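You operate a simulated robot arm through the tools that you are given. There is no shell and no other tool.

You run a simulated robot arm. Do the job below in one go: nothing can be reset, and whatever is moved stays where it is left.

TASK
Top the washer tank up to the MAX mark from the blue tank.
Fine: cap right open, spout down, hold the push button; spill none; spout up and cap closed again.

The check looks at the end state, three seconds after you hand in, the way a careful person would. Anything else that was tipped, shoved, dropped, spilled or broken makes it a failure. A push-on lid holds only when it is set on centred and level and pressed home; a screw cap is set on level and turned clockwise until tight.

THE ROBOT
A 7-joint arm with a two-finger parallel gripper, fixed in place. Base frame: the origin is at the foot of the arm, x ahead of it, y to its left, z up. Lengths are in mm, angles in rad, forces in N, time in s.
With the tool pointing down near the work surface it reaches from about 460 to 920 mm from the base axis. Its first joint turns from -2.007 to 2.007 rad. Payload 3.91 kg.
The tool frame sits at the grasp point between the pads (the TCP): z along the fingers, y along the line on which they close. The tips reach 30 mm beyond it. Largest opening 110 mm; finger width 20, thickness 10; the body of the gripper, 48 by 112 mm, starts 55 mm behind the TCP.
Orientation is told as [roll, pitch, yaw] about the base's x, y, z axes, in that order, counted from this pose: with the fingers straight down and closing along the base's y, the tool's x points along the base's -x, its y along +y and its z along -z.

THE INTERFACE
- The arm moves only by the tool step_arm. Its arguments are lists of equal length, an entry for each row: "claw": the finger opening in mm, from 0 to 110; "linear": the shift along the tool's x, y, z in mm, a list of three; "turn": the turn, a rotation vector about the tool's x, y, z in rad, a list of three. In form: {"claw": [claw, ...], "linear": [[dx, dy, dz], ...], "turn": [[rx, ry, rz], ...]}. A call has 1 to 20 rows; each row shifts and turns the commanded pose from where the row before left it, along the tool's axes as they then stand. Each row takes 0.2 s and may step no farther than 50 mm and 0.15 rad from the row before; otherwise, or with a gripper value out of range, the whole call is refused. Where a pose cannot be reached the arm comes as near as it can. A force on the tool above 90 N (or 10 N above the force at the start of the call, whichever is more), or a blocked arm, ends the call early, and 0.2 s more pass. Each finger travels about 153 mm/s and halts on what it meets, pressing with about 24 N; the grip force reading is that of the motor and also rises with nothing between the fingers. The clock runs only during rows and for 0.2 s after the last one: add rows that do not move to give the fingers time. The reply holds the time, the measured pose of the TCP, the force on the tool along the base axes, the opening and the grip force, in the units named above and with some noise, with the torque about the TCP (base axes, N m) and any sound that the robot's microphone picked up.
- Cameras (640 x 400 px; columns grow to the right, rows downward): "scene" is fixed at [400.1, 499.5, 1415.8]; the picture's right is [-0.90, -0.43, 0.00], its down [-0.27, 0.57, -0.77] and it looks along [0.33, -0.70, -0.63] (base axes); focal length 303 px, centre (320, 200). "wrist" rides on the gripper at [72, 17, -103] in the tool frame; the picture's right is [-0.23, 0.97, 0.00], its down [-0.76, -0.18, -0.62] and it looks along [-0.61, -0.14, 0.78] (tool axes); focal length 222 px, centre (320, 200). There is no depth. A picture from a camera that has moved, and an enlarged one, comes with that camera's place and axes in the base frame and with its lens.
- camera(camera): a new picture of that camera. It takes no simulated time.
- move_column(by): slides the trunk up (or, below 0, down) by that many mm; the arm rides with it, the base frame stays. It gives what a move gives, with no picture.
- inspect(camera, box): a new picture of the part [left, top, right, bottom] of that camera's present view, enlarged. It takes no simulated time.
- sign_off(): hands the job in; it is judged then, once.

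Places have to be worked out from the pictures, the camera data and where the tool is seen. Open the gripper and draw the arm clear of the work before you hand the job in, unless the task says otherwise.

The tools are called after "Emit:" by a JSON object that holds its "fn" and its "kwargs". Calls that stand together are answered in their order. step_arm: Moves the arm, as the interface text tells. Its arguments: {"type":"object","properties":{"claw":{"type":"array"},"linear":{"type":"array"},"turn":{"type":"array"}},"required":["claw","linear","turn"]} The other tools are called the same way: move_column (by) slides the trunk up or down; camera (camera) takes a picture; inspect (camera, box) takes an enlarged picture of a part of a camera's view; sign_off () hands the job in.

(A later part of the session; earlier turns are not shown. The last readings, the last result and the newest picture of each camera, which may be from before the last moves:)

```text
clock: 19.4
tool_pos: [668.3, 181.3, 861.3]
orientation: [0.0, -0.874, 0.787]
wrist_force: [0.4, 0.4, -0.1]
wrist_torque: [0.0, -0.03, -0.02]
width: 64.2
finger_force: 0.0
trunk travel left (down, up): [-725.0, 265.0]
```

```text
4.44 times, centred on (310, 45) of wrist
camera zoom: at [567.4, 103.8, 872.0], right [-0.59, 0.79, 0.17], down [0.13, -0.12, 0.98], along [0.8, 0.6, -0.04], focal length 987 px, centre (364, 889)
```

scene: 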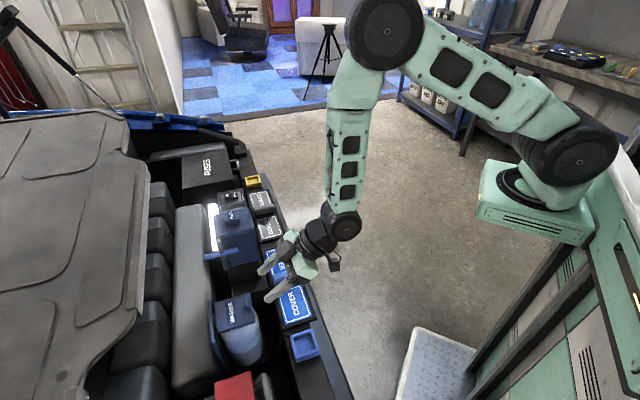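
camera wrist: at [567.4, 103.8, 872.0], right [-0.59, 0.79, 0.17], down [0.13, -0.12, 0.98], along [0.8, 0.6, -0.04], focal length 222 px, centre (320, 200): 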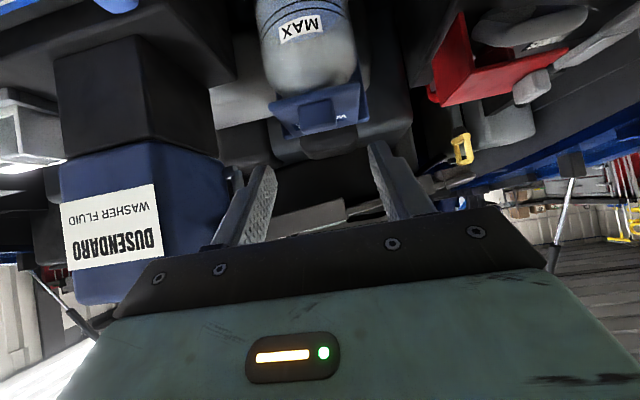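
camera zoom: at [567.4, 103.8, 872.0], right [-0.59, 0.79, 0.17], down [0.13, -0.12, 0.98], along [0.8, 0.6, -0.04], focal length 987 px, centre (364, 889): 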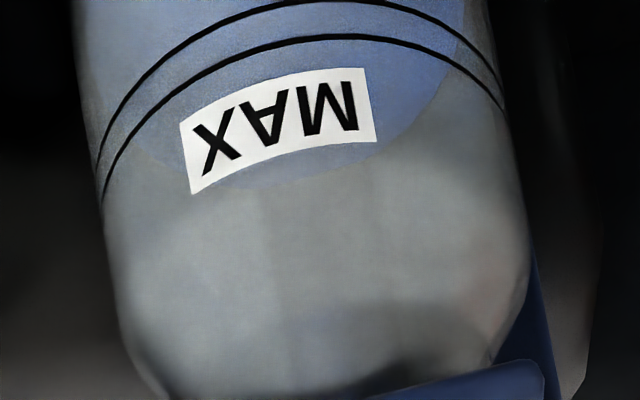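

The lid's underside is at z≈777.6, its e1 span 305–382 (TCP well centred at 344), and the tank necks in below it, leaving room at the front corners. I lower the tilted gripper to just outside the lid's front edge with the tips below the lid.

Emit:
{"fn": "step_arm", "kwargs": {"claw": [58, 58, 58], "linear": [[19, 0, 22.2], [19, 0, 22.2], [19.3, 0, 22.2]], "turn": [[0, 0, 0], [0, 0, 0], [0, 0, 0]]}}

Emit:
{"fn": "camera", "kwargs": {"camera": "wrist"}}

Emit:
{"fn": "inspect", "kwargs": {"camera": "scene", "box": [200, 250, 340, 370]}}

```text
clock: 20.2
tool_pos: [676.0, 188.2, 774.8]
orientation: [0.001, -0.874, 0.785]
wrist_force: [-0.3, 0.4, 1.2]
wrist_torque: [0.0, 0.0, 0.03]
width: 57.8
finger_force: 0.0
trunk travel left (down, up): [-725.0, 265.0]
```

```text
taken
camera wrist: at [576.6, 111.4, 785.7], right [-0.59, 0.79, 0.17], down [0.13, -0.12, 0.98], along [0.8, 0.6, -0.04], focal length 222 px, centre (320, 200)
```

wrist: 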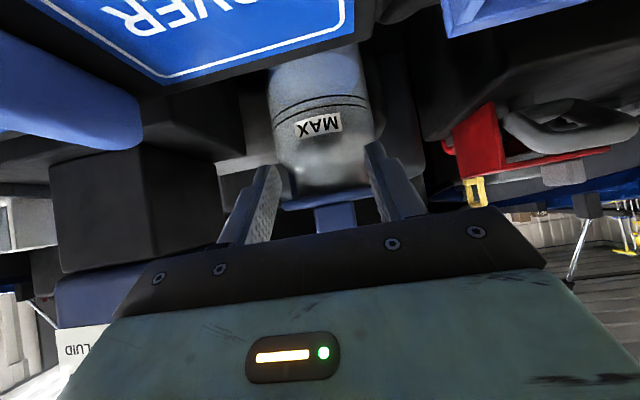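

```text
3.33 times, centred on (270, 310) of scene
camera zoom: at [400.1, 499.5, 1415.8], right [-0.9, -0.43, 0.0], down [-0.27, 0.57, -0.77], along [0.33, -0.7, -0.63], focal length 1009 px, centre (487, -167)
```

zoom: 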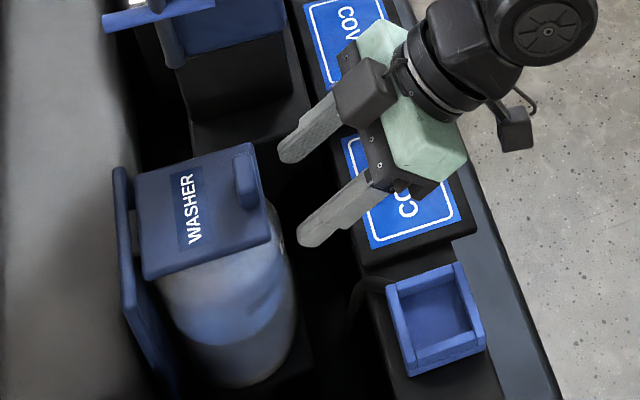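

The tips are outside the lid's front edge and below it. I slide them 23 mm under the corners and check.

Emit:
{"fn": "step_arm", "kwargs": {"claw": [58, 58], "linear": [[-7.6, 0, 9.0], [-7.4, 0, 8.8]], "turn": [[0, 0, 0], [0, 0, 0]]}}

Emit:
{"fn": "inspect", "kwargs": {"camera": "wrist", "box": [220, 60, 460, 240]}}

Emit:
{"fn": "inspect", "kwargs": {"camera": "scene", "box": [200, 270, 300, 370]}}

```text
clock: 20.8
tool_pos: [694.6, 205.6, 773.6]
orientation: [0.0, -0.873, 0.787]
wrist_force: [0.6, -0.2, 1.0]
wrist_torque: [-0.02, 0.01, -0.02]
width: 58.1
finger_force: 0.0
trunk travel left (down, up): [-725.0, 265.0]
```

```text
2.22 times, centred on (340, 150) of wrist
camera zoom: at [593.3, 129.0, 785.7], right [-0.59, 0.79, 0.17], down [0.13, -0.12, 0.98], along [0.8, 0.6, -0.04], focal length 494 px, centre (276, 311)
```

zoom: 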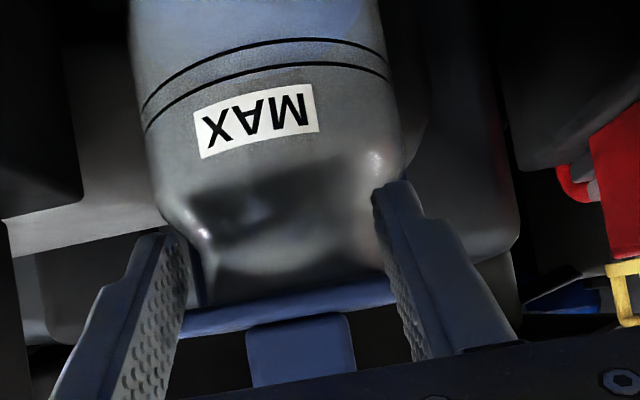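

```text
4.00 times, centred on (250, 320) of scene
camera zoom: at [400.1, 499.5, 1415.8], right [-0.9, -0.43, 0.0], down [-0.27, 0.57, -0.77], along [0.33, -0.7, -0.63], focal length 1211 px, centre (600, -280)
```

zoom: 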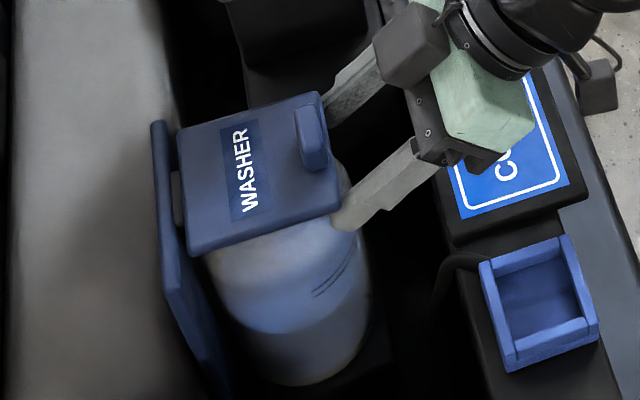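

The fingers are about 12 mm under the lid's front corners, no contact force. I now lift along the hinge arc to about 20° and check.

Emit:
{"fn": "step_arm", "kwargs": {"claw": [58, 58, 58, 58], "linear": [[-6, 0, -5], [-5.9, 0, -5], [-10.7, 0, -7.5], [-11.3, 0, -5.3]], "turn": [[0, 0, 0], [0, 0, 0], [0, 0, 0], [0, 0, 0]]}}

Emit:
{"fn": "inspect", "kwargs": {"camera": "wrist", "box": [220, 60, 460, 240]}}

Emit:
{"fn": "inspect", "kwargs": {"camera": "scene", "box": [200, 260, 300, 360]}}

```text
clock: 21.8
tool_pos: [697.7, 210.8, 814.6]
orientation: [0.0, -0.872, 0.786]
wrist_force: [-0.2, -0.5, -0.7]
wrist_torque: [0.02, -0.03, 0.01]
width: 58.1
finger_force: 0.1
trunk travel left (down, up): [-725.0, 265.0]
```

```text
2.22 times, centred on (340, 150) of wrist
camera zoom: at [597.2, 133.9, 826.0], right [-0.59, 0.79, 0.17], down [0.13, -0.12, 0.98], along [0.8, 0.6, -0.04], focal length 494 px, centre (276, 311)
```

zoom: 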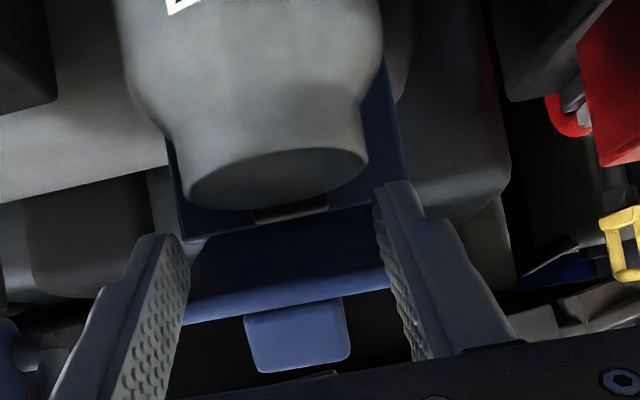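

```text
4.00 times, centred on (250, 310) of scene
camera zoom: at [400.1, 499.5, 1415.8], right [-0.9, -0.43, 0.0], down [-0.27, 0.57, -0.77], along [0.33, -0.7, -0.63], focal length 1211 px, centre (600, -240)
```

zoom: 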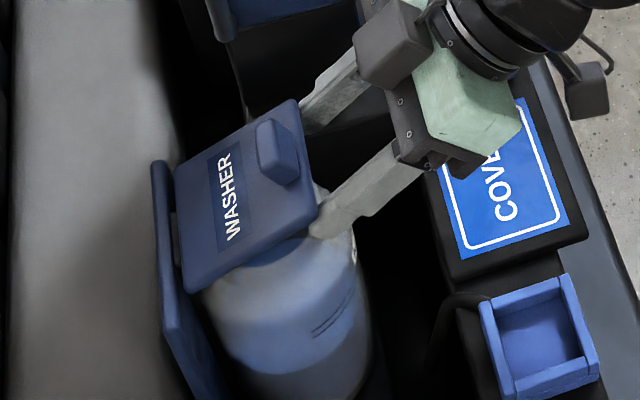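

The lid rides up on the fingers with hardly any force. I continue to 40°, then rotate the tool together with the lid to about 65°.

Emit:
{"fn": "step_arm", "kwargs": {"claw": [58, 58, 58, 58, 58, 58, 58], "linear": [[-12.1, 0, -3.3], [-12.5, 0, -1.1], [-8.8, 0, 0.5], [-8.8, 0, 0.5], [-8.6, 0, 0.5], [-8.6, 0, 0.4], [-8.6, 0, 0.5]], "turn": [[0, 0, 0], [0, 0, 0], [0, 0.0873, 0], [0, 0.0873, 0], [0, 0.0873, 0], [0, 0.0873, 0], [0, 0.0873, 0]]}}

Emit:
{"fn": "inspect", "kwargs": {"camera": "wrist", "box": [220, 60, 460, 240]}}

Emit:
{"fn": "inspect", "kwargs": {"camera": "scene", "box": [190, 240, 300, 350]}}

```text
clock: 23.4
tool_pos: [730.4, 243.2, 863.4]
orientation: [0.0, -0.435, 0.785]
wrist_force: [-0.1, 0.6, -0.6]
wrist_torque: [-0.01, 0.02, 0.03]
width: 58.0
finger_force: 0.1
trunk travel left (down, up): [-725.0, 265.0]
```

```text
2.22 times, centred on (340, 150) of wrist
camera zoom: at [640.9, 178.6, 926.8], right [-0.54, 0.83, 0.1], down [0.43, 0.18, 0.89], along [0.72, 0.52, -0.45], focal length 494 px, centre (276, 311)
```

zoom: 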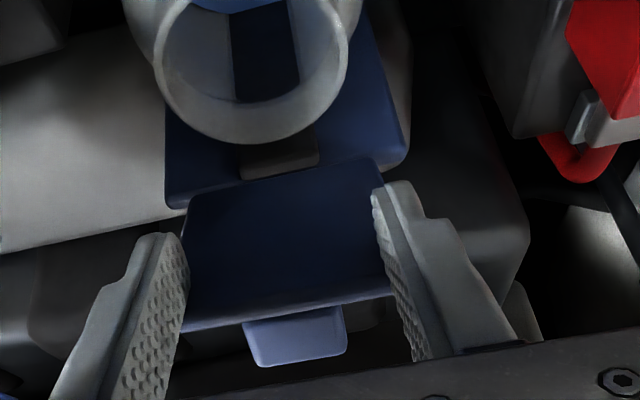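

```text
3.64 times, centred on (245, 295) of scene
camera zoom: at [400.1, 499.5, 1415.8], right [-0.9, -0.43, 0.0], down [-0.27, 0.57, -0.77], along [0.33, -0.7, -0.63], focal length 1101 px, centre (593, -146)
```

zoom: 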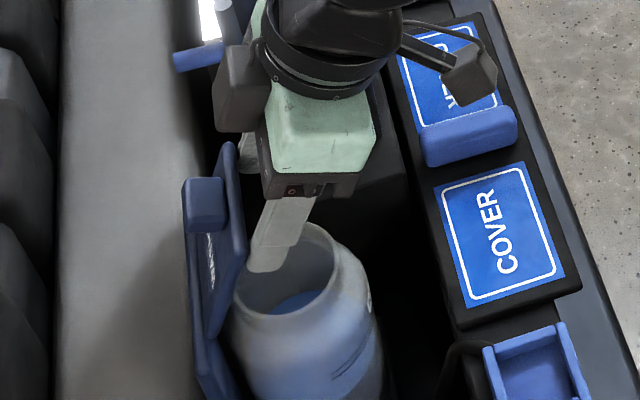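

The lid is up near vertical and following the fingers. I push on to about 95° and watch the force.

Emit:
{"fn": "step_arm", "kwargs": {"claw": [58, 58, 58, 58, 58, 58], "linear": [[-8.3, 0, 0.4], [-8.4, 0, 0], [-8.3, 0, 0], [-8.3, 0, -0.5], [-8.4, 0, -0.5], [-8.3, 0, -0.5]], "turn": [[0, 0.0873, 0], [0, 0.0873, 0], [0, 0.0873, 0], [0, 0.0873, 0], [0, 0.0873, 0], [0, 0.0873, 0]]}}

Emit:
{"fn": "inspect", "kwargs": {"camera": "wrist", "box": [220, 60, 460, 240]}}

Emit:
{"fn": "inspect", "kwargs": {"camera": "scene", "box": [190, 240, 300, 350]}}

```text
clock: 24.8
tool_pos: [767.4, 278.2, 874.2]
orientation: [0.0, 0.086, 0.788]
wrist_force: [0.3, -0.3, 1.4]
wrist_torque: [0.02, -0.03, 0.02]
width: 58.1
finger_force: 0.1
trunk travel left (down, up): [-725.0, 265.0]
```

```text
2.22 times, centred on (340, 150) of wrist
camera zoom: at [709.4, 246.1, 984.0], right [-0.53, 0.85, -0.02], down [0.7, 0.45, 0.55], along [0.48, 0.28, -0.83], focal length 494 px, centre (276, 311)
```

zoom: 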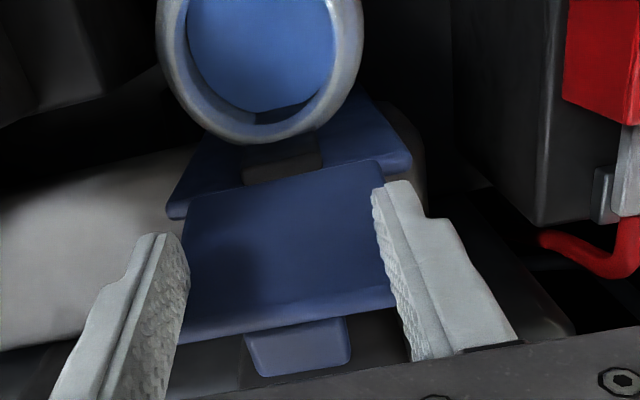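

```text
3.64 times, centred on (245, 295) of scene
camera zoom: at [400.1, 499.5, 1415.8], right [-0.9, -0.43, 0.0], down [-0.27, 0.57, -0.77], along [0.33, -0.7, -0.63], focal length 1101 px, centre (593, -146)
```

zoom: 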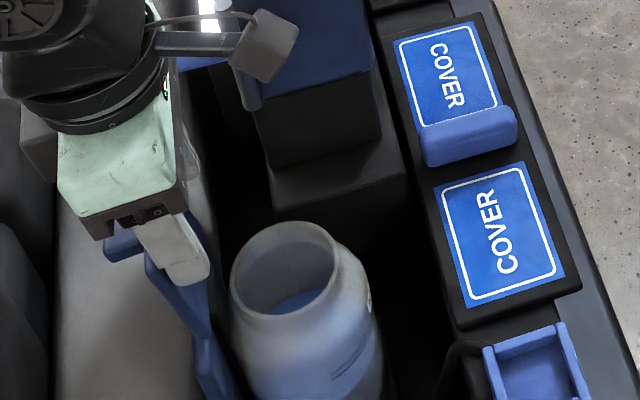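

The lid is past vertical with no load on the fingers. I push three more small steps to make sure it's right open.

Emit:
{"fn": "step_arm", "kwargs": {"claw": [58, 58, 58], "linear": [[-8.4, 0, -0.5], [-8.2, 0, -0.5], [-8.3, 0, -0.4]], "turn": [[0, 0.0873, 0], [0, 0.0873, 0], [0, 0.0873, 0]]}}

Emit:
{"fn": "inspect", "kwargs": {"camera": "wrist", "box": [220, 60, 460, 240]}}

Emit:
{"fn": "inspect", "kwargs": {"camera": "scene", "box": [190, 240, 300, 350]}}

```text
clock: 25.6
tool_pos: [746.3, 260.6, 882.0]
orientation: [0.0, 0.348, 0.788]
wrist_force: [-0.1, -0.2, -0.5]
wrist_torque: [-0.05, 0.0, 0.01]
width: 58.1
finger_force: 0.1
out of reach, approached as far as the arm can: row 2, 3
trunk travel left (down, up): [-725.0, 265.0]
```

```text
2.22 times, centred on (340, 150) of wrist
camera zoom: at [710.6, 250.9, 1004.0], right [-0.54, 0.84, -0.08], down [0.78, 0.53, 0.32], along [0.31, 0.11, -0.94], focal length 494 px, centre (276, 311)
```

zoom: 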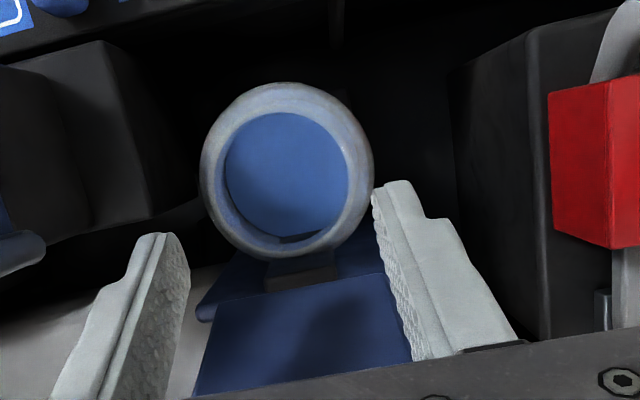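

```text
3.64 times, centred on (245, 295) of scene
camera zoom: at [400.1, 499.5, 1415.8], right [-0.9, -0.43, 0.0], down [-0.27, 0.57, -0.77], along [0.33, -0.7, -0.63], focal length 1101 px, centre (593, -146)
```

zoom: 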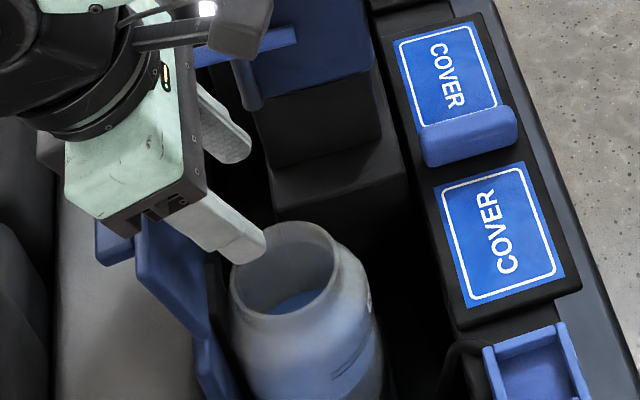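

The last tilt went out of reach and the arm backed off, but the lid stays leaning open on its own. I reverse those two rows, raise up and straighten the tool.

Emit:
{"fn": "step_arm", "kwargs": {"claw": [58, 58], "linear": [[8.3, 0, 0.4], [8.2, 0, 0.5]], "turn": [[0, -0.0873, 0], [0, -0.0873, 0]]}}

```text
clock: 26.2
tool_pos: [735.3, 250.8, 884.4]
orientation: [0.0, 0.173, 0.788]
wrist_force: [0.3, 1.1, -0.1]
wrist_torque: [-0.02, 0.01, -0.01]
width: 57.9
finger_force: 0.0
trunk travel left (down, up): [-725.0, 265.0]
```

Now I raise and straighten to vertical, then look at the lid and the spout.

Emit:
{"fn": "step_arm", "kwargs": {"claw": [58, 58, 58, 58], "linear": [[7, 0, -39.4], [7, 0, -39.4], [0, 0, 0], [0, 0, 0]], "turn": [[0, 0, 0], [0, 0, 0], [0, -0.0873, 0], [0, -0.0873, 0]]}}

Emit:
{"fn": "camera", "kwargs": {"camera": "wrist"}}

Emit:
{"fn": "inspect", "kwargs": {"camera": "scene", "box": [190, 240, 300, 350]}}

```text
clock: 27.2
tool_pos: [735.6, 250.1, 964.8]
orientation: [-0.001, -0.001, 0.787]
wrist_force: [0.5, 0.0, 0.1]
wrist_torque: [0.02, 0.02, -0.03]
width: 58.3
finger_force: 0.1
trunk travel left (down, up): [-725.0, 265.0]
```

```text
taken
camera wrist: at [671.4, 211.6, 1069.8], right [-0.53, 0.85, 0.0], down [0.66, 0.41, 0.62], along [0.53, 0.33, -0.78], focal length 222 px, centre (320, 200)
```

wrist: 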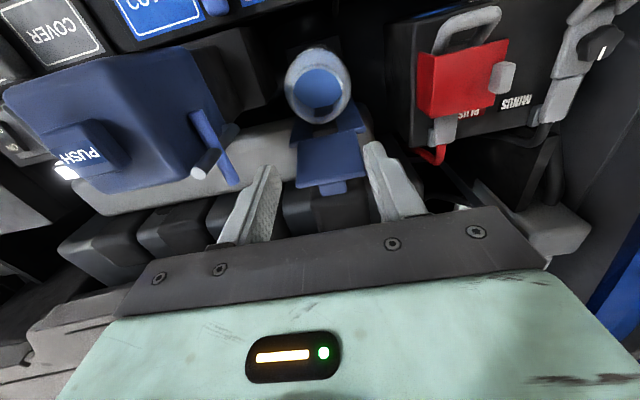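

```text
3.64 times, centred on (245, 295) of scene
camera zoom: at [400.1, 499.5, 1415.8], right [-0.9, -0.43, 0.0], down [-0.27, 0.57, -0.77], along [0.33, -0.7, -0.63], focal length 1101 px, centre (593, -146)
```

zoom: 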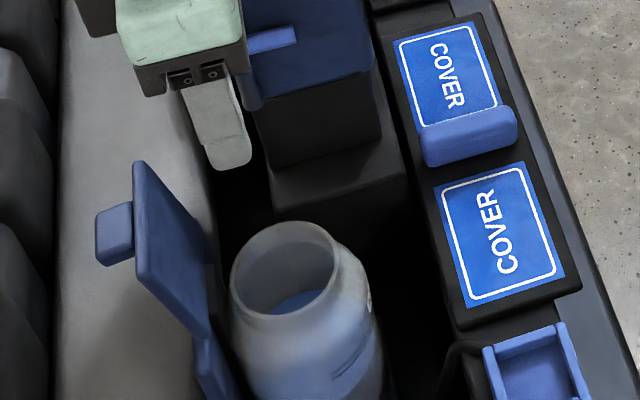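

The lid rests open past vertical at about 105–110° and stays there. Now the spout: I zoom on its bar and tip from both cameras to locate them precisely.

Emit:
{"fn": "inspect", "kwargs": {"camera": "wrist", "box": [150, 80, 280, 210]}}

Emit:
{"fn": "inspect", "kwargs": {"camera": "scene", "box": [200, 200, 270, 280]}}

```text
3.08 times, centred on (215, 145) of wrist
camera zoom: at [671.4, 211.6, 1069.8], right [-0.53, 0.85, 0.0], down [0.66, 0.41, 0.62], along [0.53, 0.33, -0.78], focal length 684 px, centre (643, 369)
```

zoom: 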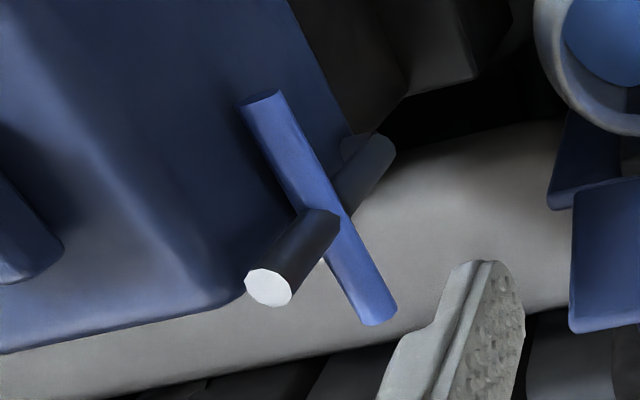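

```text
5.00 times, centred on (235, 240) of scene
camera zoom: at [400.1, 499.5, 1415.8], right [-0.9, -0.43, 0.0], down [-0.27, 0.57, -0.77], along [0.33, -0.7, -0.63], focal length 1514 px, centre (745, 0)
```

zoom: 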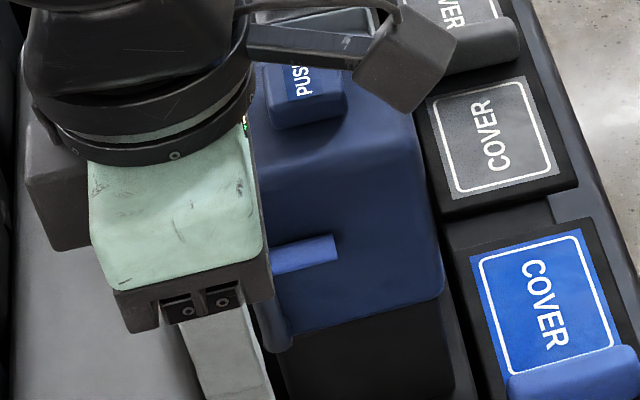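

The bar runs along e2 from 656 to 727 at e1≈437, z≈885, with the pivot near (e1 444, z 817). I move above its free outer end (e2≈717), fingers closing along e1, and verify before descending.

Emit:
{"fn": "step_arm", "kwargs": {"claw": [50, 36, 36], "linear": [[-7, -32, 0], [-7, -31, 0], [-6, -31, 0]], "turn": [[0, 0, 0], [0, 0, 0], [0, 0, 0]]}}

Emit:
{"fn": "camera", "kwargs": {"camera": "wrist"}}

Emit:
{"fn": "inspect", "kwargs": {"camera": "scene", "box": [190, 190, 290, 290]}}

```text
clock: 28.0
tool_pos: [814.9, 198.9, 963.8]
orientation: [0.002, -0.002, 0.787]
wrist_force: [0.5, 0.0, 0.5]
wrist_torque: [-0.01, -0.01, 0.01]
width: 36.1
finger_force: 0.0
trunk travel left (down, up): [-725.0, 265.0]
```

```text
taken
camera wrist: at [752.0, 158.9, 1068.1], right [-0.53, 0.85, 0.0], down [0.66, 0.41, 0.62], along [0.53, 0.33, -0.78], focal length 222 px, centre (320, 200)
```

wrist: 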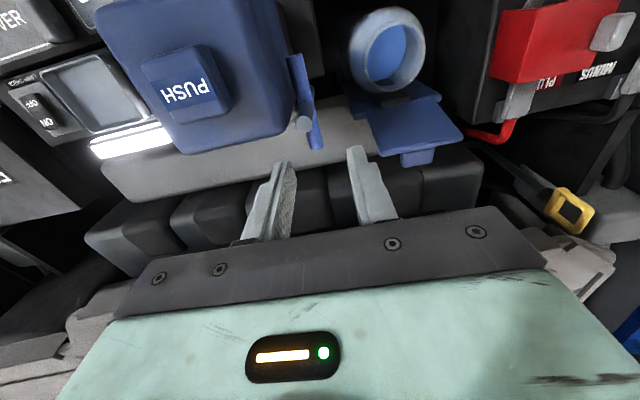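

```text
4.00 times, centred on (240, 240) of scene
camera zoom: at [400.1, 499.5, 1415.8], right [-0.9, -0.43, 0.0], down [-0.27, 0.57, -0.77], along [0.33, -0.7, -0.63], focal length 1211 px, centre (640, 40)
```

zoom: 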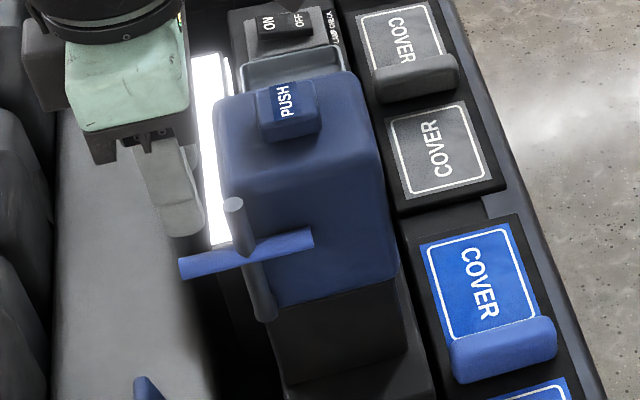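

Emit:
{"fn": "inspect", "kwargs": {"camera": "wrist", "box": [260, 40, 360, 180]}}

```text
2.86 times, centred on (310, 110) of wrist
camera zoom: at [752.0, 158.9, 1068.1], right [-0.53, 0.85, 0.0], down [0.66, 0.41, 0.62], along [0.53, 0.33, -0.78], focal length 635 px, centre (349, 457)
```

zoom: 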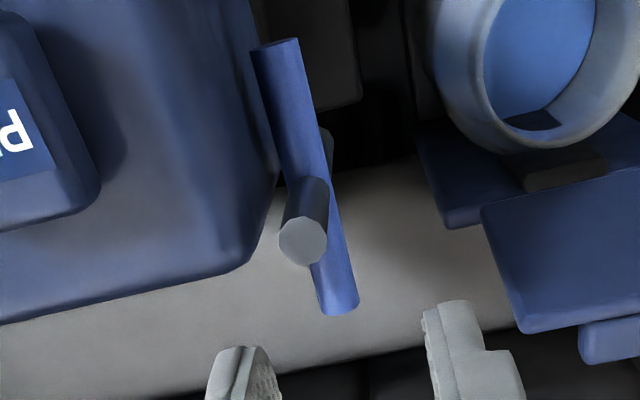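

Bar centre at the grip spot is e1≈441 (5 mm further than the tool axis), and the tank wall is at e2≈694, so there is room. I shift 5.5 mm and descend to put the bar between the fingers.

Emit:
{"fn": "step_arm", "kwargs": {"claw": [36, 36, 36, 36], "linear": [[0, -5.5, 10], [0, 0, 20], [0, 0, 20], [0, 0, 13]], "turn": [[0, 0, 0], [0, 0, 0], [0, 0, 0], [0, 0, 0]]}}

Emit:
{"fn": "inspect", "kwargs": {"camera": "wrist", "box": [250, 60, 390, 220]}}

Emit:
{"fn": "inspect", "kwargs": {"camera": "scene", "box": [190, 190, 290, 290]}}

```text
clock: 29.0
tool_pos: [819.7, 194.2, 903.3]
orientation: [0.001, 0.0, 0.788]
wrist_force: [0.3, 0.6, -0.8]
wrist_torque: [-0.01, 0.01, -0.01]
width: 36.0
finger_force: 0.1
trunk travel left (down, up): [-725.0, 265.0]
```

```text
2.50 times, centred on (320, 140) of wrist
camera zoom: at [755.7, 154.5, 1006.5], right [-0.53, 0.85, 0.0], down [0.66, 0.41, 0.62], along [0.53, 0.33, -0.78], focal length 555 px, centre (320, 350)
```

zoom: 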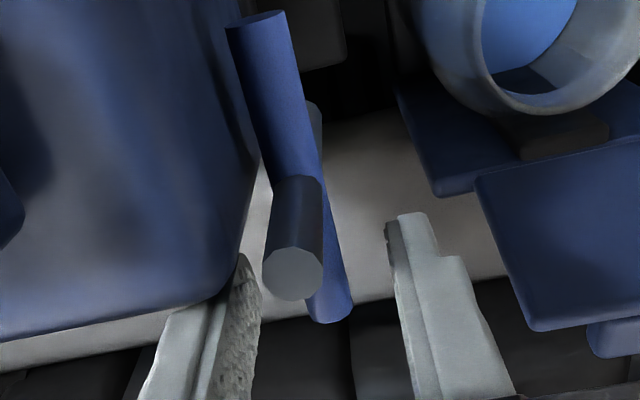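

```text
4.00 times, centred on (240, 240) of scene
camera zoom: at [400.1, 499.5, 1415.8], right [-0.9, -0.43, 0.0], down [-0.27, 0.57, -0.77], along [0.33, -0.7, -0.63], focal length 1211 px, centre (640, 40)
```

zoom: 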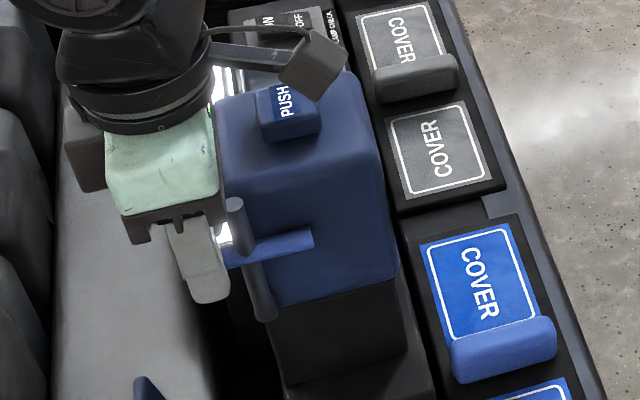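

The bar end sits between the fingers. I close on it.

Emit:
{"fn": "step_arm", "kwargs": {"claw": [24, 16, 6, 6, 6], "linear": [[0, 0, 0], [0, 0, 0], [0, 0, 0], [0, 0, 0], [0, 0, 0]], "turn": [[0, 0, 0], [0, 0, 0], [0, 0, 0], [0, 0, 0], [0, 0, 0]]}}

Emit:
{"fn": "inspect", "kwargs": {"camera": "wrist", "box": [250, 60, 390, 220]}}

Emit:
{"fn": "inspect", "kwargs": {"camera": "scene", "box": [190, 190, 290, 290]}}

```text
clock: 30.2
tool_pos: [819.9, 194.5, 903.2]
orientation: [-0.002, 0.001, 0.787]
wrist_force: [-0.1, 0.8, -0.3]
wrist_torque: [0.05, 0.01, -0.06]
width: 12.3
finger_force: 45.0
trunk travel left (down, up): [-725.0, 265.0]
```

```text
2.50 times, centred on (320, 140) of wrist
camera zoom: at [755.8, 154.6, 1006.6], right [-0.53, 0.85, 0.0], down [0.66, 0.41, 0.62], along [0.53, 0.33, -0.78], focal length 555 px, centre (320, 350)
```

zoom: 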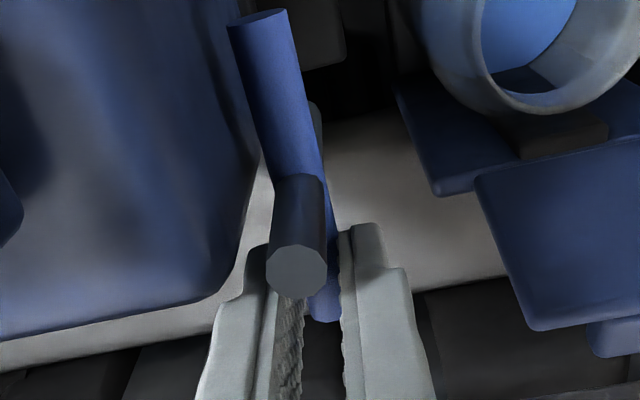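

```text
4.00 times, centred on (240, 240) of scene
camera zoom: at [400.1, 499.5, 1415.8], right [-0.9, -0.43, 0.0], down [-0.27, 0.57, -0.77], along [0.33, -0.7, -0.63], focal length 1211 px, centre (640, 40)
```

zoom: 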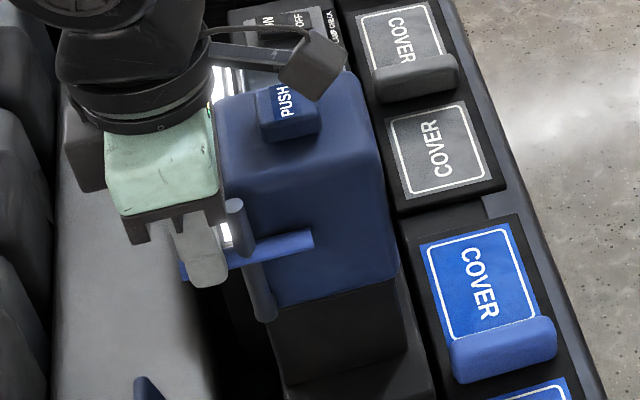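

The bar is held (12.3 mm). I swing it toward the washer along its arc, first 10°, reading the force.

Emit:
{"fn": "step_arm", "kwargs": {"claw": [6, 6], "linear": [[0, 5.4, 0.3], [0, 5.5, 0.7]], "turn": [[0, 0, 0], [0, 0, 0]]}}

Emit:
{"fn": "inspect", "kwargs": {"camera": "wrist", "box": [250, 60, 390, 220]}}

Emit:
{"fn": "inspect", "kwargs": {"camera": "scene", "box": [190, 190, 290, 290]}}

```text
clock: 30.8
tool_pos: [811.8, 201.1, 901.1]
orientation: [0.001, -0.001, 0.786]
wrist_force: [2.0, -3.7, 1.2]
wrist_torque: [-0.31, -0.08, -0.05]
width: 12.1
finger_force: 44.8
trunk travel left (down, up): [-725.0, 265.0]
```

```text
2.50 times, centred on (320, 140) of wrist
camera zoom: at [748.3, 162.1, 1004.7], right [-0.53, 0.85, 0.0], down [0.66, 0.41, 0.62], along [0.53, 0.33, -0.78], focal length 555 px, centre (320, 350)
```

zoom: 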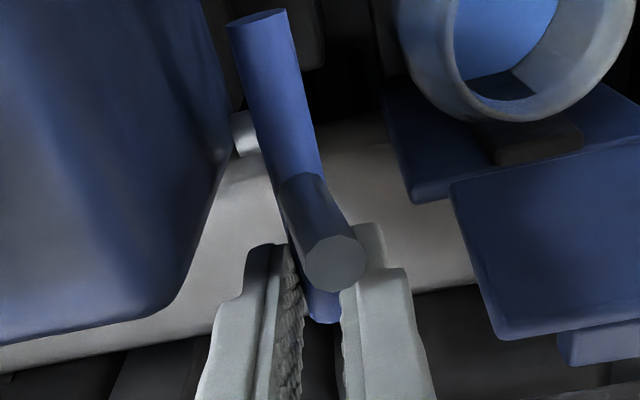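

```text
4.00 times, centred on (240, 240) of scene
camera zoom: at [400.1, 499.5, 1415.8], right [-0.9, -0.43, 0.0], down [-0.27, 0.57, -0.77], along [0.33, -0.7, -0.63], focal length 1211 px, centre (640, 40)
```

zoom: 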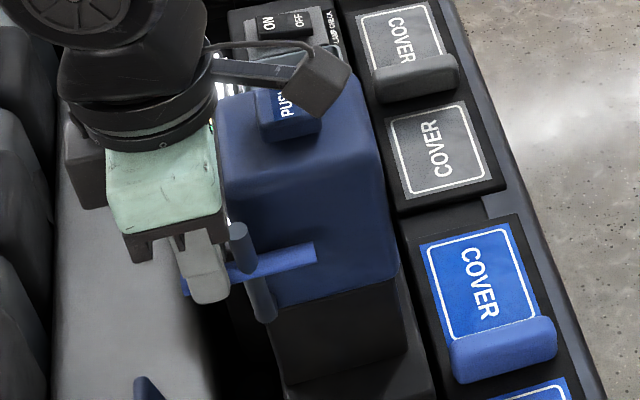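

The spout tilts about its foot as expected with light force. I continue to about 50°.

Emit:
{"fn": "step_arm", "kwargs": {"claw": [6, 6, 6, 6], "linear": [[0, 10.6, 2.8], [0, 10, 4.6], [0, 9, 6.3], [0, 7.8, 7.8]], "turn": [[0, 0, 0], [0, 0, 0], [0, 0, 0], [0, 0, 0]]}}

Emit:
{"fn": "inspect", "kwargs": {"camera": "wrist", "box": [250, 40, 410, 220]}}

Emit:
{"fn": "inspect", "kwargs": {"camera": "scene", "box": [190, 210, 290, 330]}}

```text
clock: 31.8
tool_pos: [786.7, 227.2, 880.7]
orientation: [0.0, -0.002, 0.787]
wrist_force: [7.6, -4.4, -4.9]
wrist_torque: [-0.43, 0.03, -0.05]
width: 12.3
finger_force: 45.1
trunk travel left (down, up): [-725.0, 265.0]
```

```text
2.22 times, centred on (330, 130) of wrist
camera zoom: at [722.5, 188.1, 984.1], right [-0.53, 0.85, 0.0], down [0.66, 0.41, 0.62], along [0.53, 0.33, -0.78], focal length 494 px, centre (298, 356)
```

zoom: 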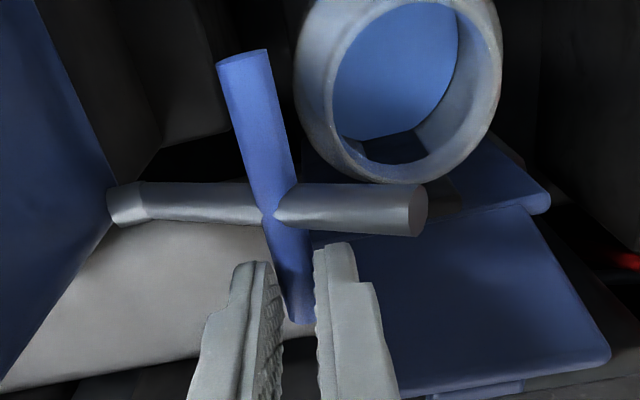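

```text
3.33 times, centred on (240, 270) of scene
camera zoom: at [400.1, 499.5, 1415.8], right [-0.9, -0.43, 0.0], down [-0.27, 0.57, -0.77], along [0.33, -0.7, -0.63], focal length 1009 px, centre (587, -33)
```

zoom: 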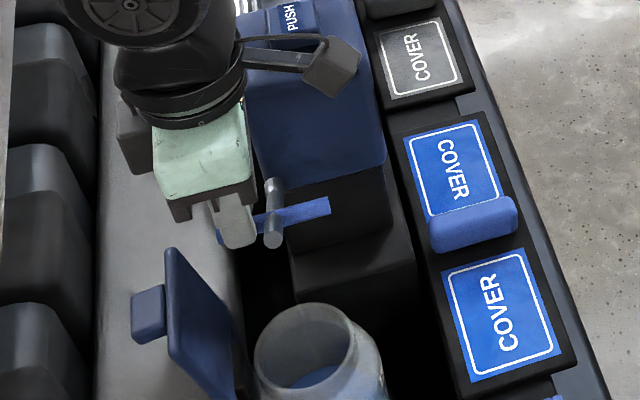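

The spout is at about 50°, clear of the open lid. I carry on to about 70° and then toward horizontal.

Emit:
{"fn": "step_arm", "kwargs": {"claw": [6, 6, 6], "linear": [[0, 6.3, 9], [0, 4.6, 10], [0, 2.8, 10.5]], "turn": [[0, 0, 0], [0, 0, 0], [0, 0, 0]]}}

Emit:
{"fn": "inspect", "kwargs": {"camera": "wrist", "box": [250, 40, 410, 220]}}

Emit:
{"fn": "inspect", "kwargs": {"camera": "scene", "box": [190, 220, 290, 340]}}

```text
clock: 32.6
tool_pos: [776.7, 238.5, 853.1]
orientation: [-0.001, -0.007, 0.786]
wrist_force: [-3.5, -3.7, 22.5]
wrist_torque: [-0.26, 0.04, 0.07]
width: 6.4
finger_force: 0.6
trunk travel left (down, up): [-725.0, 265.0]
```

```text
2.22 times, centred on (330, 130) of wrist
camera zoom: at [711.7, 199.5, 957.1], right [-0.53, 0.85, 0.0], down [0.66, 0.41, 0.63], along [0.53, 0.33, -0.78], focal length 494 px, centre (298, 356)
```

zoom: 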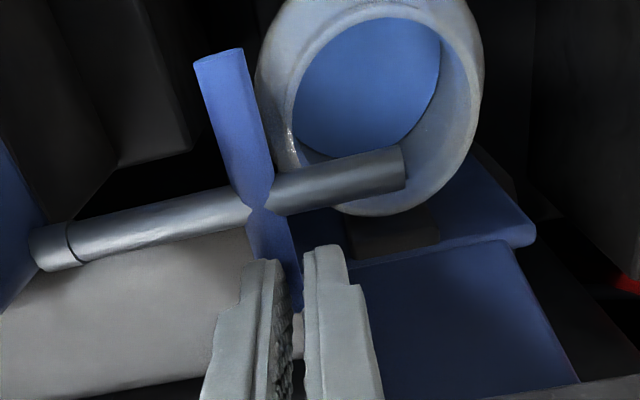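

```text
3.33 times, centred on (240, 280) of scene
camera zoom: at [400.1, 499.5, 1415.8], right [-0.9, -0.43, 0.0], down [-0.27, 0.57, -0.77], along [0.33, -0.7, -0.63], focal length 1009 px, centre (587, -67)
```

zoom: 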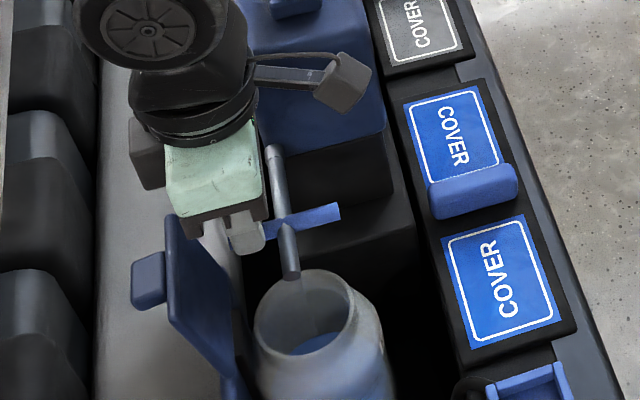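

The fingers slid off onto the top of the bar and are pressing it at 22 N: the spout looks horizontal over the mouth, presumably at its stop. I lift clear and look.

Emit:
{"fn": "step_arm", "kwargs": {"claw": [6, 6, 6, 6], "linear": [[0, 0, -10], [0, 0, -30], [0, 0, -40], [0, 0, -40]], "turn": [[0, 0, 0], [0, 0, 0], [0, 0, 0], [0, 0, 0]]}}

Emit:
{"fn": "camera", "kwargs": {"camera": "wrist"}}

Emit:
{"fn": "inspect", "kwargs": {"camera": "scene", "box": [190, 220, 290, 340]}}

```text
clock: 33.6
tool_pos: [773.0, 239.1, 966.5]
orientation: [0.001, -0.001, 0.787]
wrist_force: [0.4, 0.5, -0.5]
wrist_torque: [-0.01, 0.0, -0.02]
width: 6.3
finger_force: 0.1
trunk travel left (down, up): [-725.0, 265.0]
```

```text
taken
camera wrist: at [709.8, 198.9, 1070.2], right [-0.53, 0.85, 0.0], down [0.66, 0.41, 0.62], along [0.53, 0.33, -0.78], focal length 222 px, centre (320, 200)
```

wrist: 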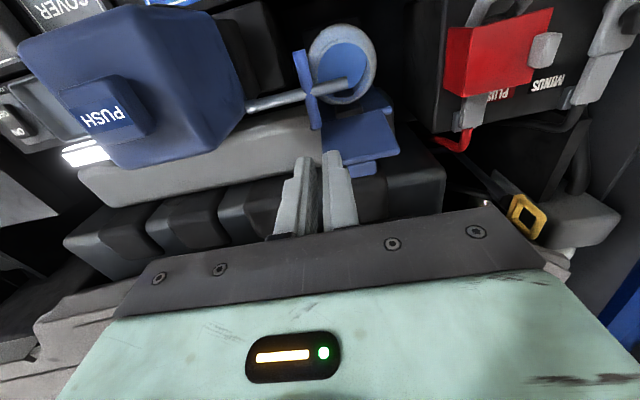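

```text
3.33 times, centred on (240, 280) of scene
camera zoom: at [400.1, 499.5, 1415.8], right [-0.9, -0.43, 0.0], down [-0.27, 0.57, -0.77], along [0.33, -0.7, -0.63], focal length 1009 px, centre (587, -67)
```

zoom: 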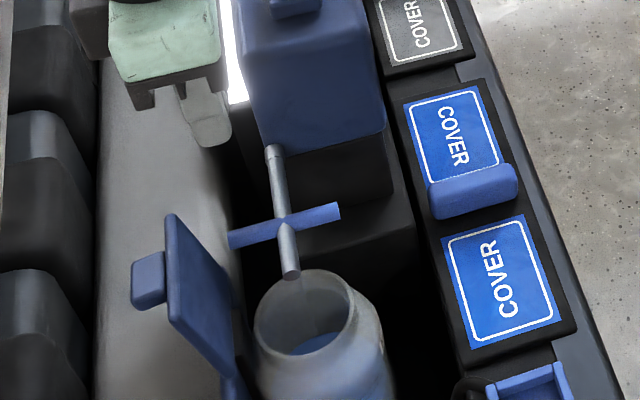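

Emit:
{"fn": "inspect", "kwargs": {"camera": "wrist", "box": [230, 10, 410, 190]}}

Emit:
{"fn": "inspect", "kwargs": {"camera": "scene", "box": [205, 250, 275, 350]}}

```text
2.22 times, centred on (320, 100) of wrist
camera zoom: at [709.8, 198.9, 1070.2], right [-0.53, 0.85, 0.0], down [0.66, 0.41, 0.62], along [0.53, 0.33, -0.78], focal length 494 px, centre (320, 422)
```

zoom: 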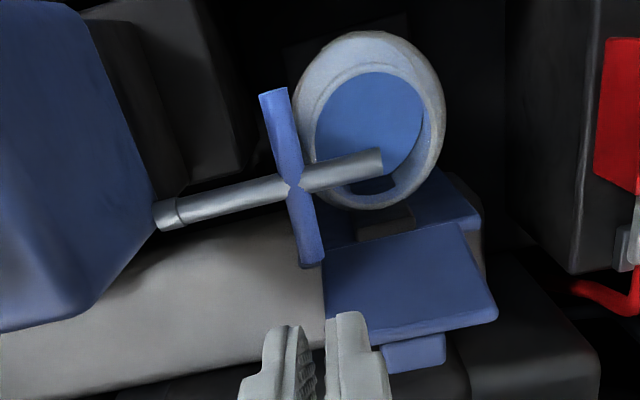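

```text
4.00 times, centred on (240, 300) of scene
camera zoom: at [400.1, 499.5, 1415.8], right [-0.9, -0.43, 0.0], down [-0.27, 0.57, -0.77], along [0.33, -0.7, -0.63], focal length 1211 px, centre (640, -200)
```

zoom: 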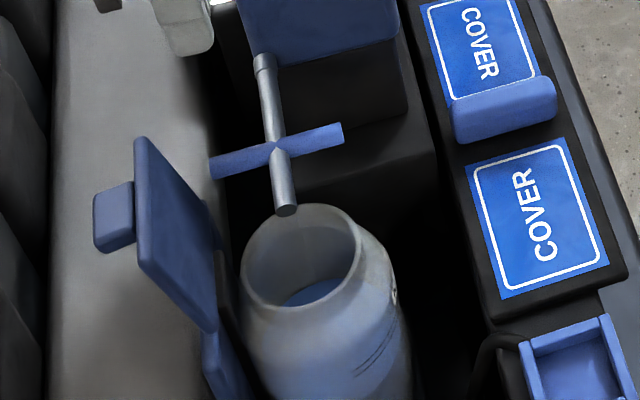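

The spout is down, horizontal, with its tip over the mouth centre (≈(735,244,828)). Before dispensing I check how well the scene camera shows the level and MAX lines.

Emit:
{"fn": "inspect", "kwargs": {"camera": "scene", "box": [222, 305, 282, 370]}}

Emit:
{"fn": "inspect", "kwargs": {"camera": "scene", "box": [240, 315, 275, 350]}}

```text
6.15 times, centred on (252, 338) of scene
camera zoom: at [400.1, 499.5, 1415.8], right [-0.9, -0.43, 0.0], down [-0.27, 0.57, -0.77], along [0.33, -0.7, -0.63], focal length 1863 px, centre (738, -646)
```

zoom: 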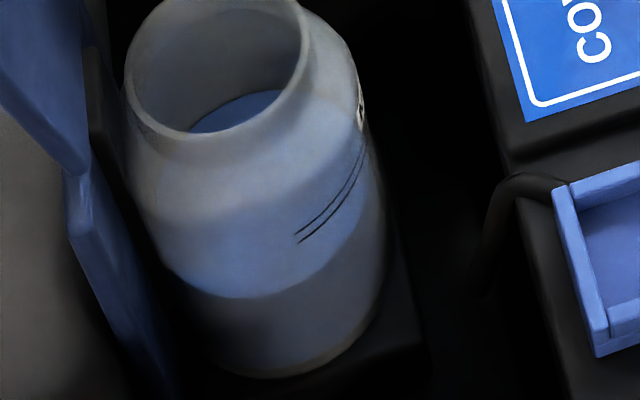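

```text
11.43 times, centred on (258, 332) of scene
camera zoom: at [400.1, 499.5, 1415.8], right [-0.9, -0.43, 0.0], down [-0.27, 0.57, -0.77], along [0.33, -0.7, -0.63], focal length 3460 px, centre (1034, -1314)
```

zoom: 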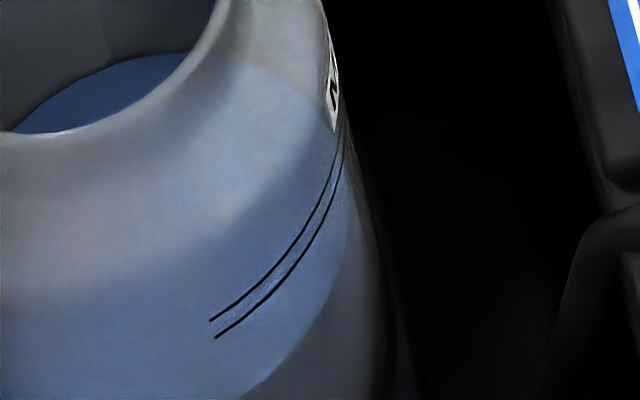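

The scene zoom clearly shows the double MAX line and the surface edge roughly 20 mm below it, so I can monitor from there. I raise and move over the PUSH button with the fingers closed.

Emit:
{"fn": "step_arm", "kwargs": {"claw": [0, 0, 0, 0], "linear": [[0, 0, -44], [21.4, -38.4, 0], [21.4, -38.4, 0], [21.4, -38.4, 0]], "turn": [[0, 0, 0], [0, 0, 0], [0, 0, 0], [0, 0, 0]]}}

Emit:
{"fn": "camera", "kwargs": {"camera": "wrist"}}

Emit:
{"fn": "inspect", "kwargs": {"camera": "scene", "box": [190, 170, 290, 270]}}

```text
clock: 34.6
tool_pos: [811.5, 106.6, 1011.0]
orientation: [0.0, 0.0, 0.788]
wrist_force: [0.1, 0.2, 0.3]
wrist_torque: [-0.04, -0.03, -0.01]
width: 0.2
finger_force: 24.2
trunk travel left (down, up): [-725.0, 265.0]
```

```text
taken
camera wrist: at [748.0, 67.6, 1114.6], right [-0.53, 0.85, 0.0], down [0.66, 0.41, 0.62], along [0.53, 0.33, -0.78], focal length 222 px, centre (320, 200)
```

wrist: 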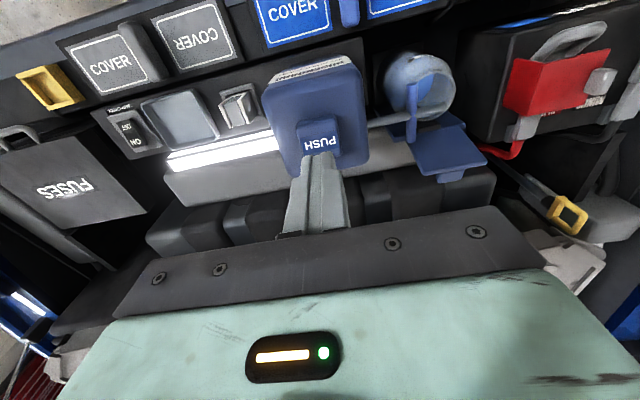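

```text
4.00 times, centred on (240, 220) of scene
camera zoom: at [400.1, 499.5, 1415.8], right [-0.9, -0.43, 0.0], down [-0.27, 0.57, -0.77], along [0.33, -0.7, -0.63], focal length 1211 px, centre (640, 120)
```

zoom: 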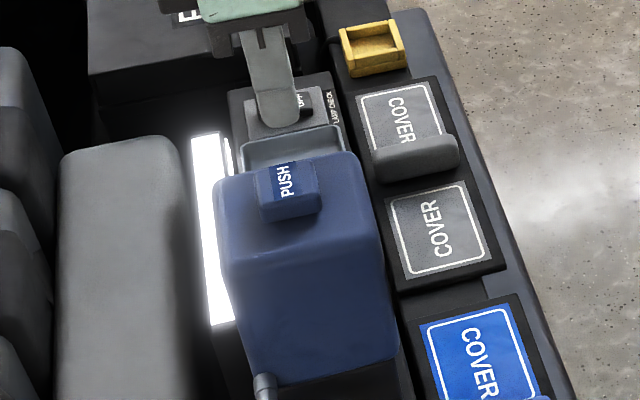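

Emit:
{"fn": "inspect", "kwargs": {"camera": "wrist", "box": [260, 60, 390, 190]}}

Emit:
{"fn": "inspect", "kwargs": {"camera": "wrist", "box": [370, 40, 490, 150]}}

```text
3.08 times, centred on (325, 125) of wrist
camera zoom: at [748.0, 67.6, 1114.6], right [-0.53, 0.85, 0.0], down [0.66, 0.41, 0.62], along [0.53, 0.33, -0.78], focal length 684 px, centre (305, 431)
```

zoom: 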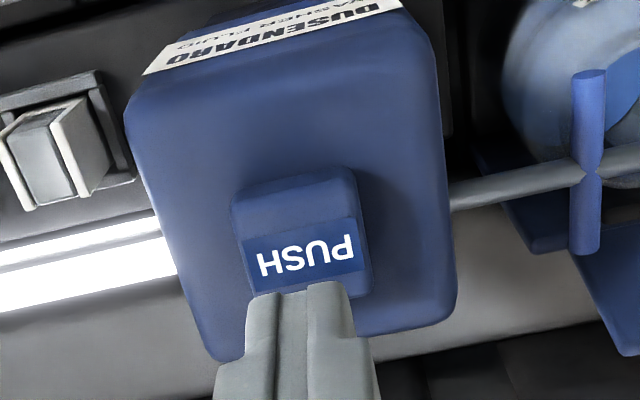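

```text
3.64 times, centred on (430, 95) of wrist
camera zoom: at [748.0, 67.6, 1114.6], right [-0.53, 0.85, 0.0], down [0.66, 0.41, 0.62], along [0.53, 0.33, -0.78], focal length 808 px, centre (-80, 582)
```

zoom: 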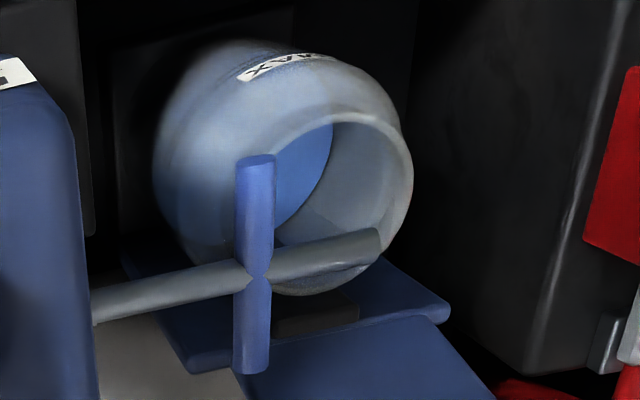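

The tool axis lines up with the button (centre within ~2 mm). I descend to just above it.

Emit:
{"fn": "step_arm", "kwargs": {"claw": [0, 0], "linear": [[0, 0, 20], [0, 0, 8]], "turn": [[0, 0, 0], [0, 0, 0]]}}

Emit:
{"fn": "inspect", "kwargs": {"camera": "wrist", "box": [260, 60, 390, 190]}}

Emit:
{"fn": "inspect", "kwargs": {"camera": "scene", "box": [200, 180, 270, 250]}}

```text
clock: 35.2
tool_pos: [812.2, 108.6, 984.3]
orientation: [-0.001, 0.001, 0.787]
wrist_force: [-0.7, -0.3, 0.1]
wrist_torque: [0.0, -0.01, 0.04]
width: 0.0
finger_force: 23.8
trunk travel left (down, up): [-725.0, 265.0]
```

```text
3.08 times, centred on (325, 125) of wrist
camera zoom: at [748.4, 69.6, 1089.1], right [-0.53, 0.85, 0.0], down [0.66, 0.41, 0.62], along [0.53, 0.33, -0.78], focal length 684 px, centre (305, 431)
```

zoom: 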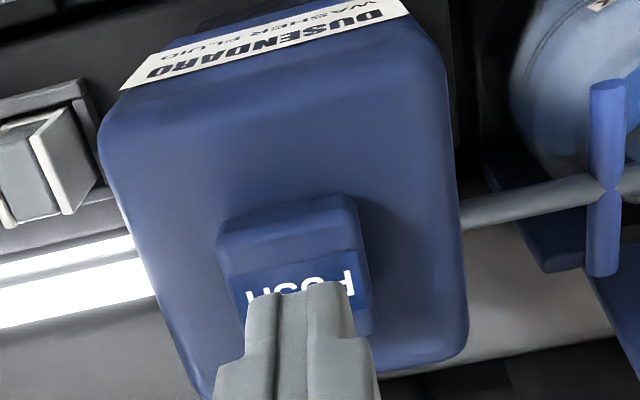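

```text
5.71 times, centred on (235, 215) of scene
camera zoom: at [400.1, 499.5, 1415.8], right [-0.9, -0.43, 0.0], down [-0.27, 0.57, -0.77], along [0.33, -0.7, -0.63], focal length 1730 px, centre (806, 114)
```

zoom: 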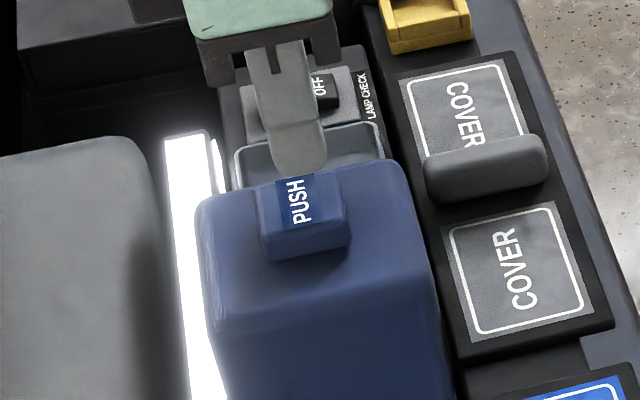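

The alignment is good; I shift 4 mm toward the button's centre and close the gap in small steps, reading force.

Emit:
{"fn": "step_arm", "kwargs": {"claw": [0, 0, 0], "linear": [[0, 4, 0], [0, 0, 6], [0, 0, 3]], "turn": [[0, 0, 0], [0, 0, 0], [0, 0, 0]]}}

Emit:
{"fn": "inspect", "kwargs": {"camera": "scene", "box": [200, 180, 270, 250]}}

```text
clock: 36.0
tool_pos: [808.9, 112.7, 976.8]
orientation: [0.001, -0.002, 0.785]
wrist_force: [-0.8, 0.6, 0.8]
wrist_torque: [-0.01, 0.02, -0.01]
width: 0.0
finger_force: 23.6
trunk travel left (down, up): [-725.0, 265.0]
```

```text
5.71 times, centred on (235, 215) of scene
camera zoom: at [400.1, 499.5, 1415.8], right [-0.9, -0.43, 0.0], down [-0.27, 0.57, -0.77], along [0.33, -0.7, -0.63], focal length 1730 px, centre (806, 114)
```

zoom: 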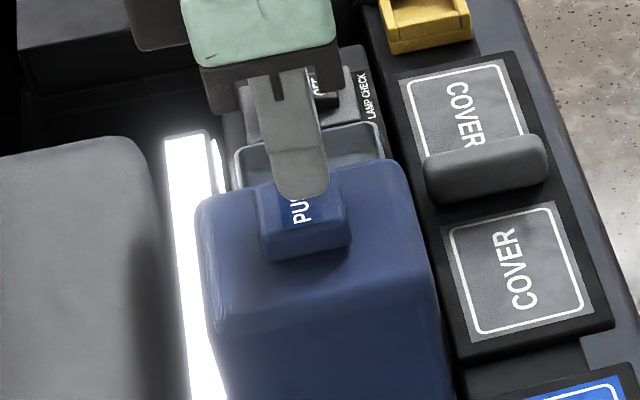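

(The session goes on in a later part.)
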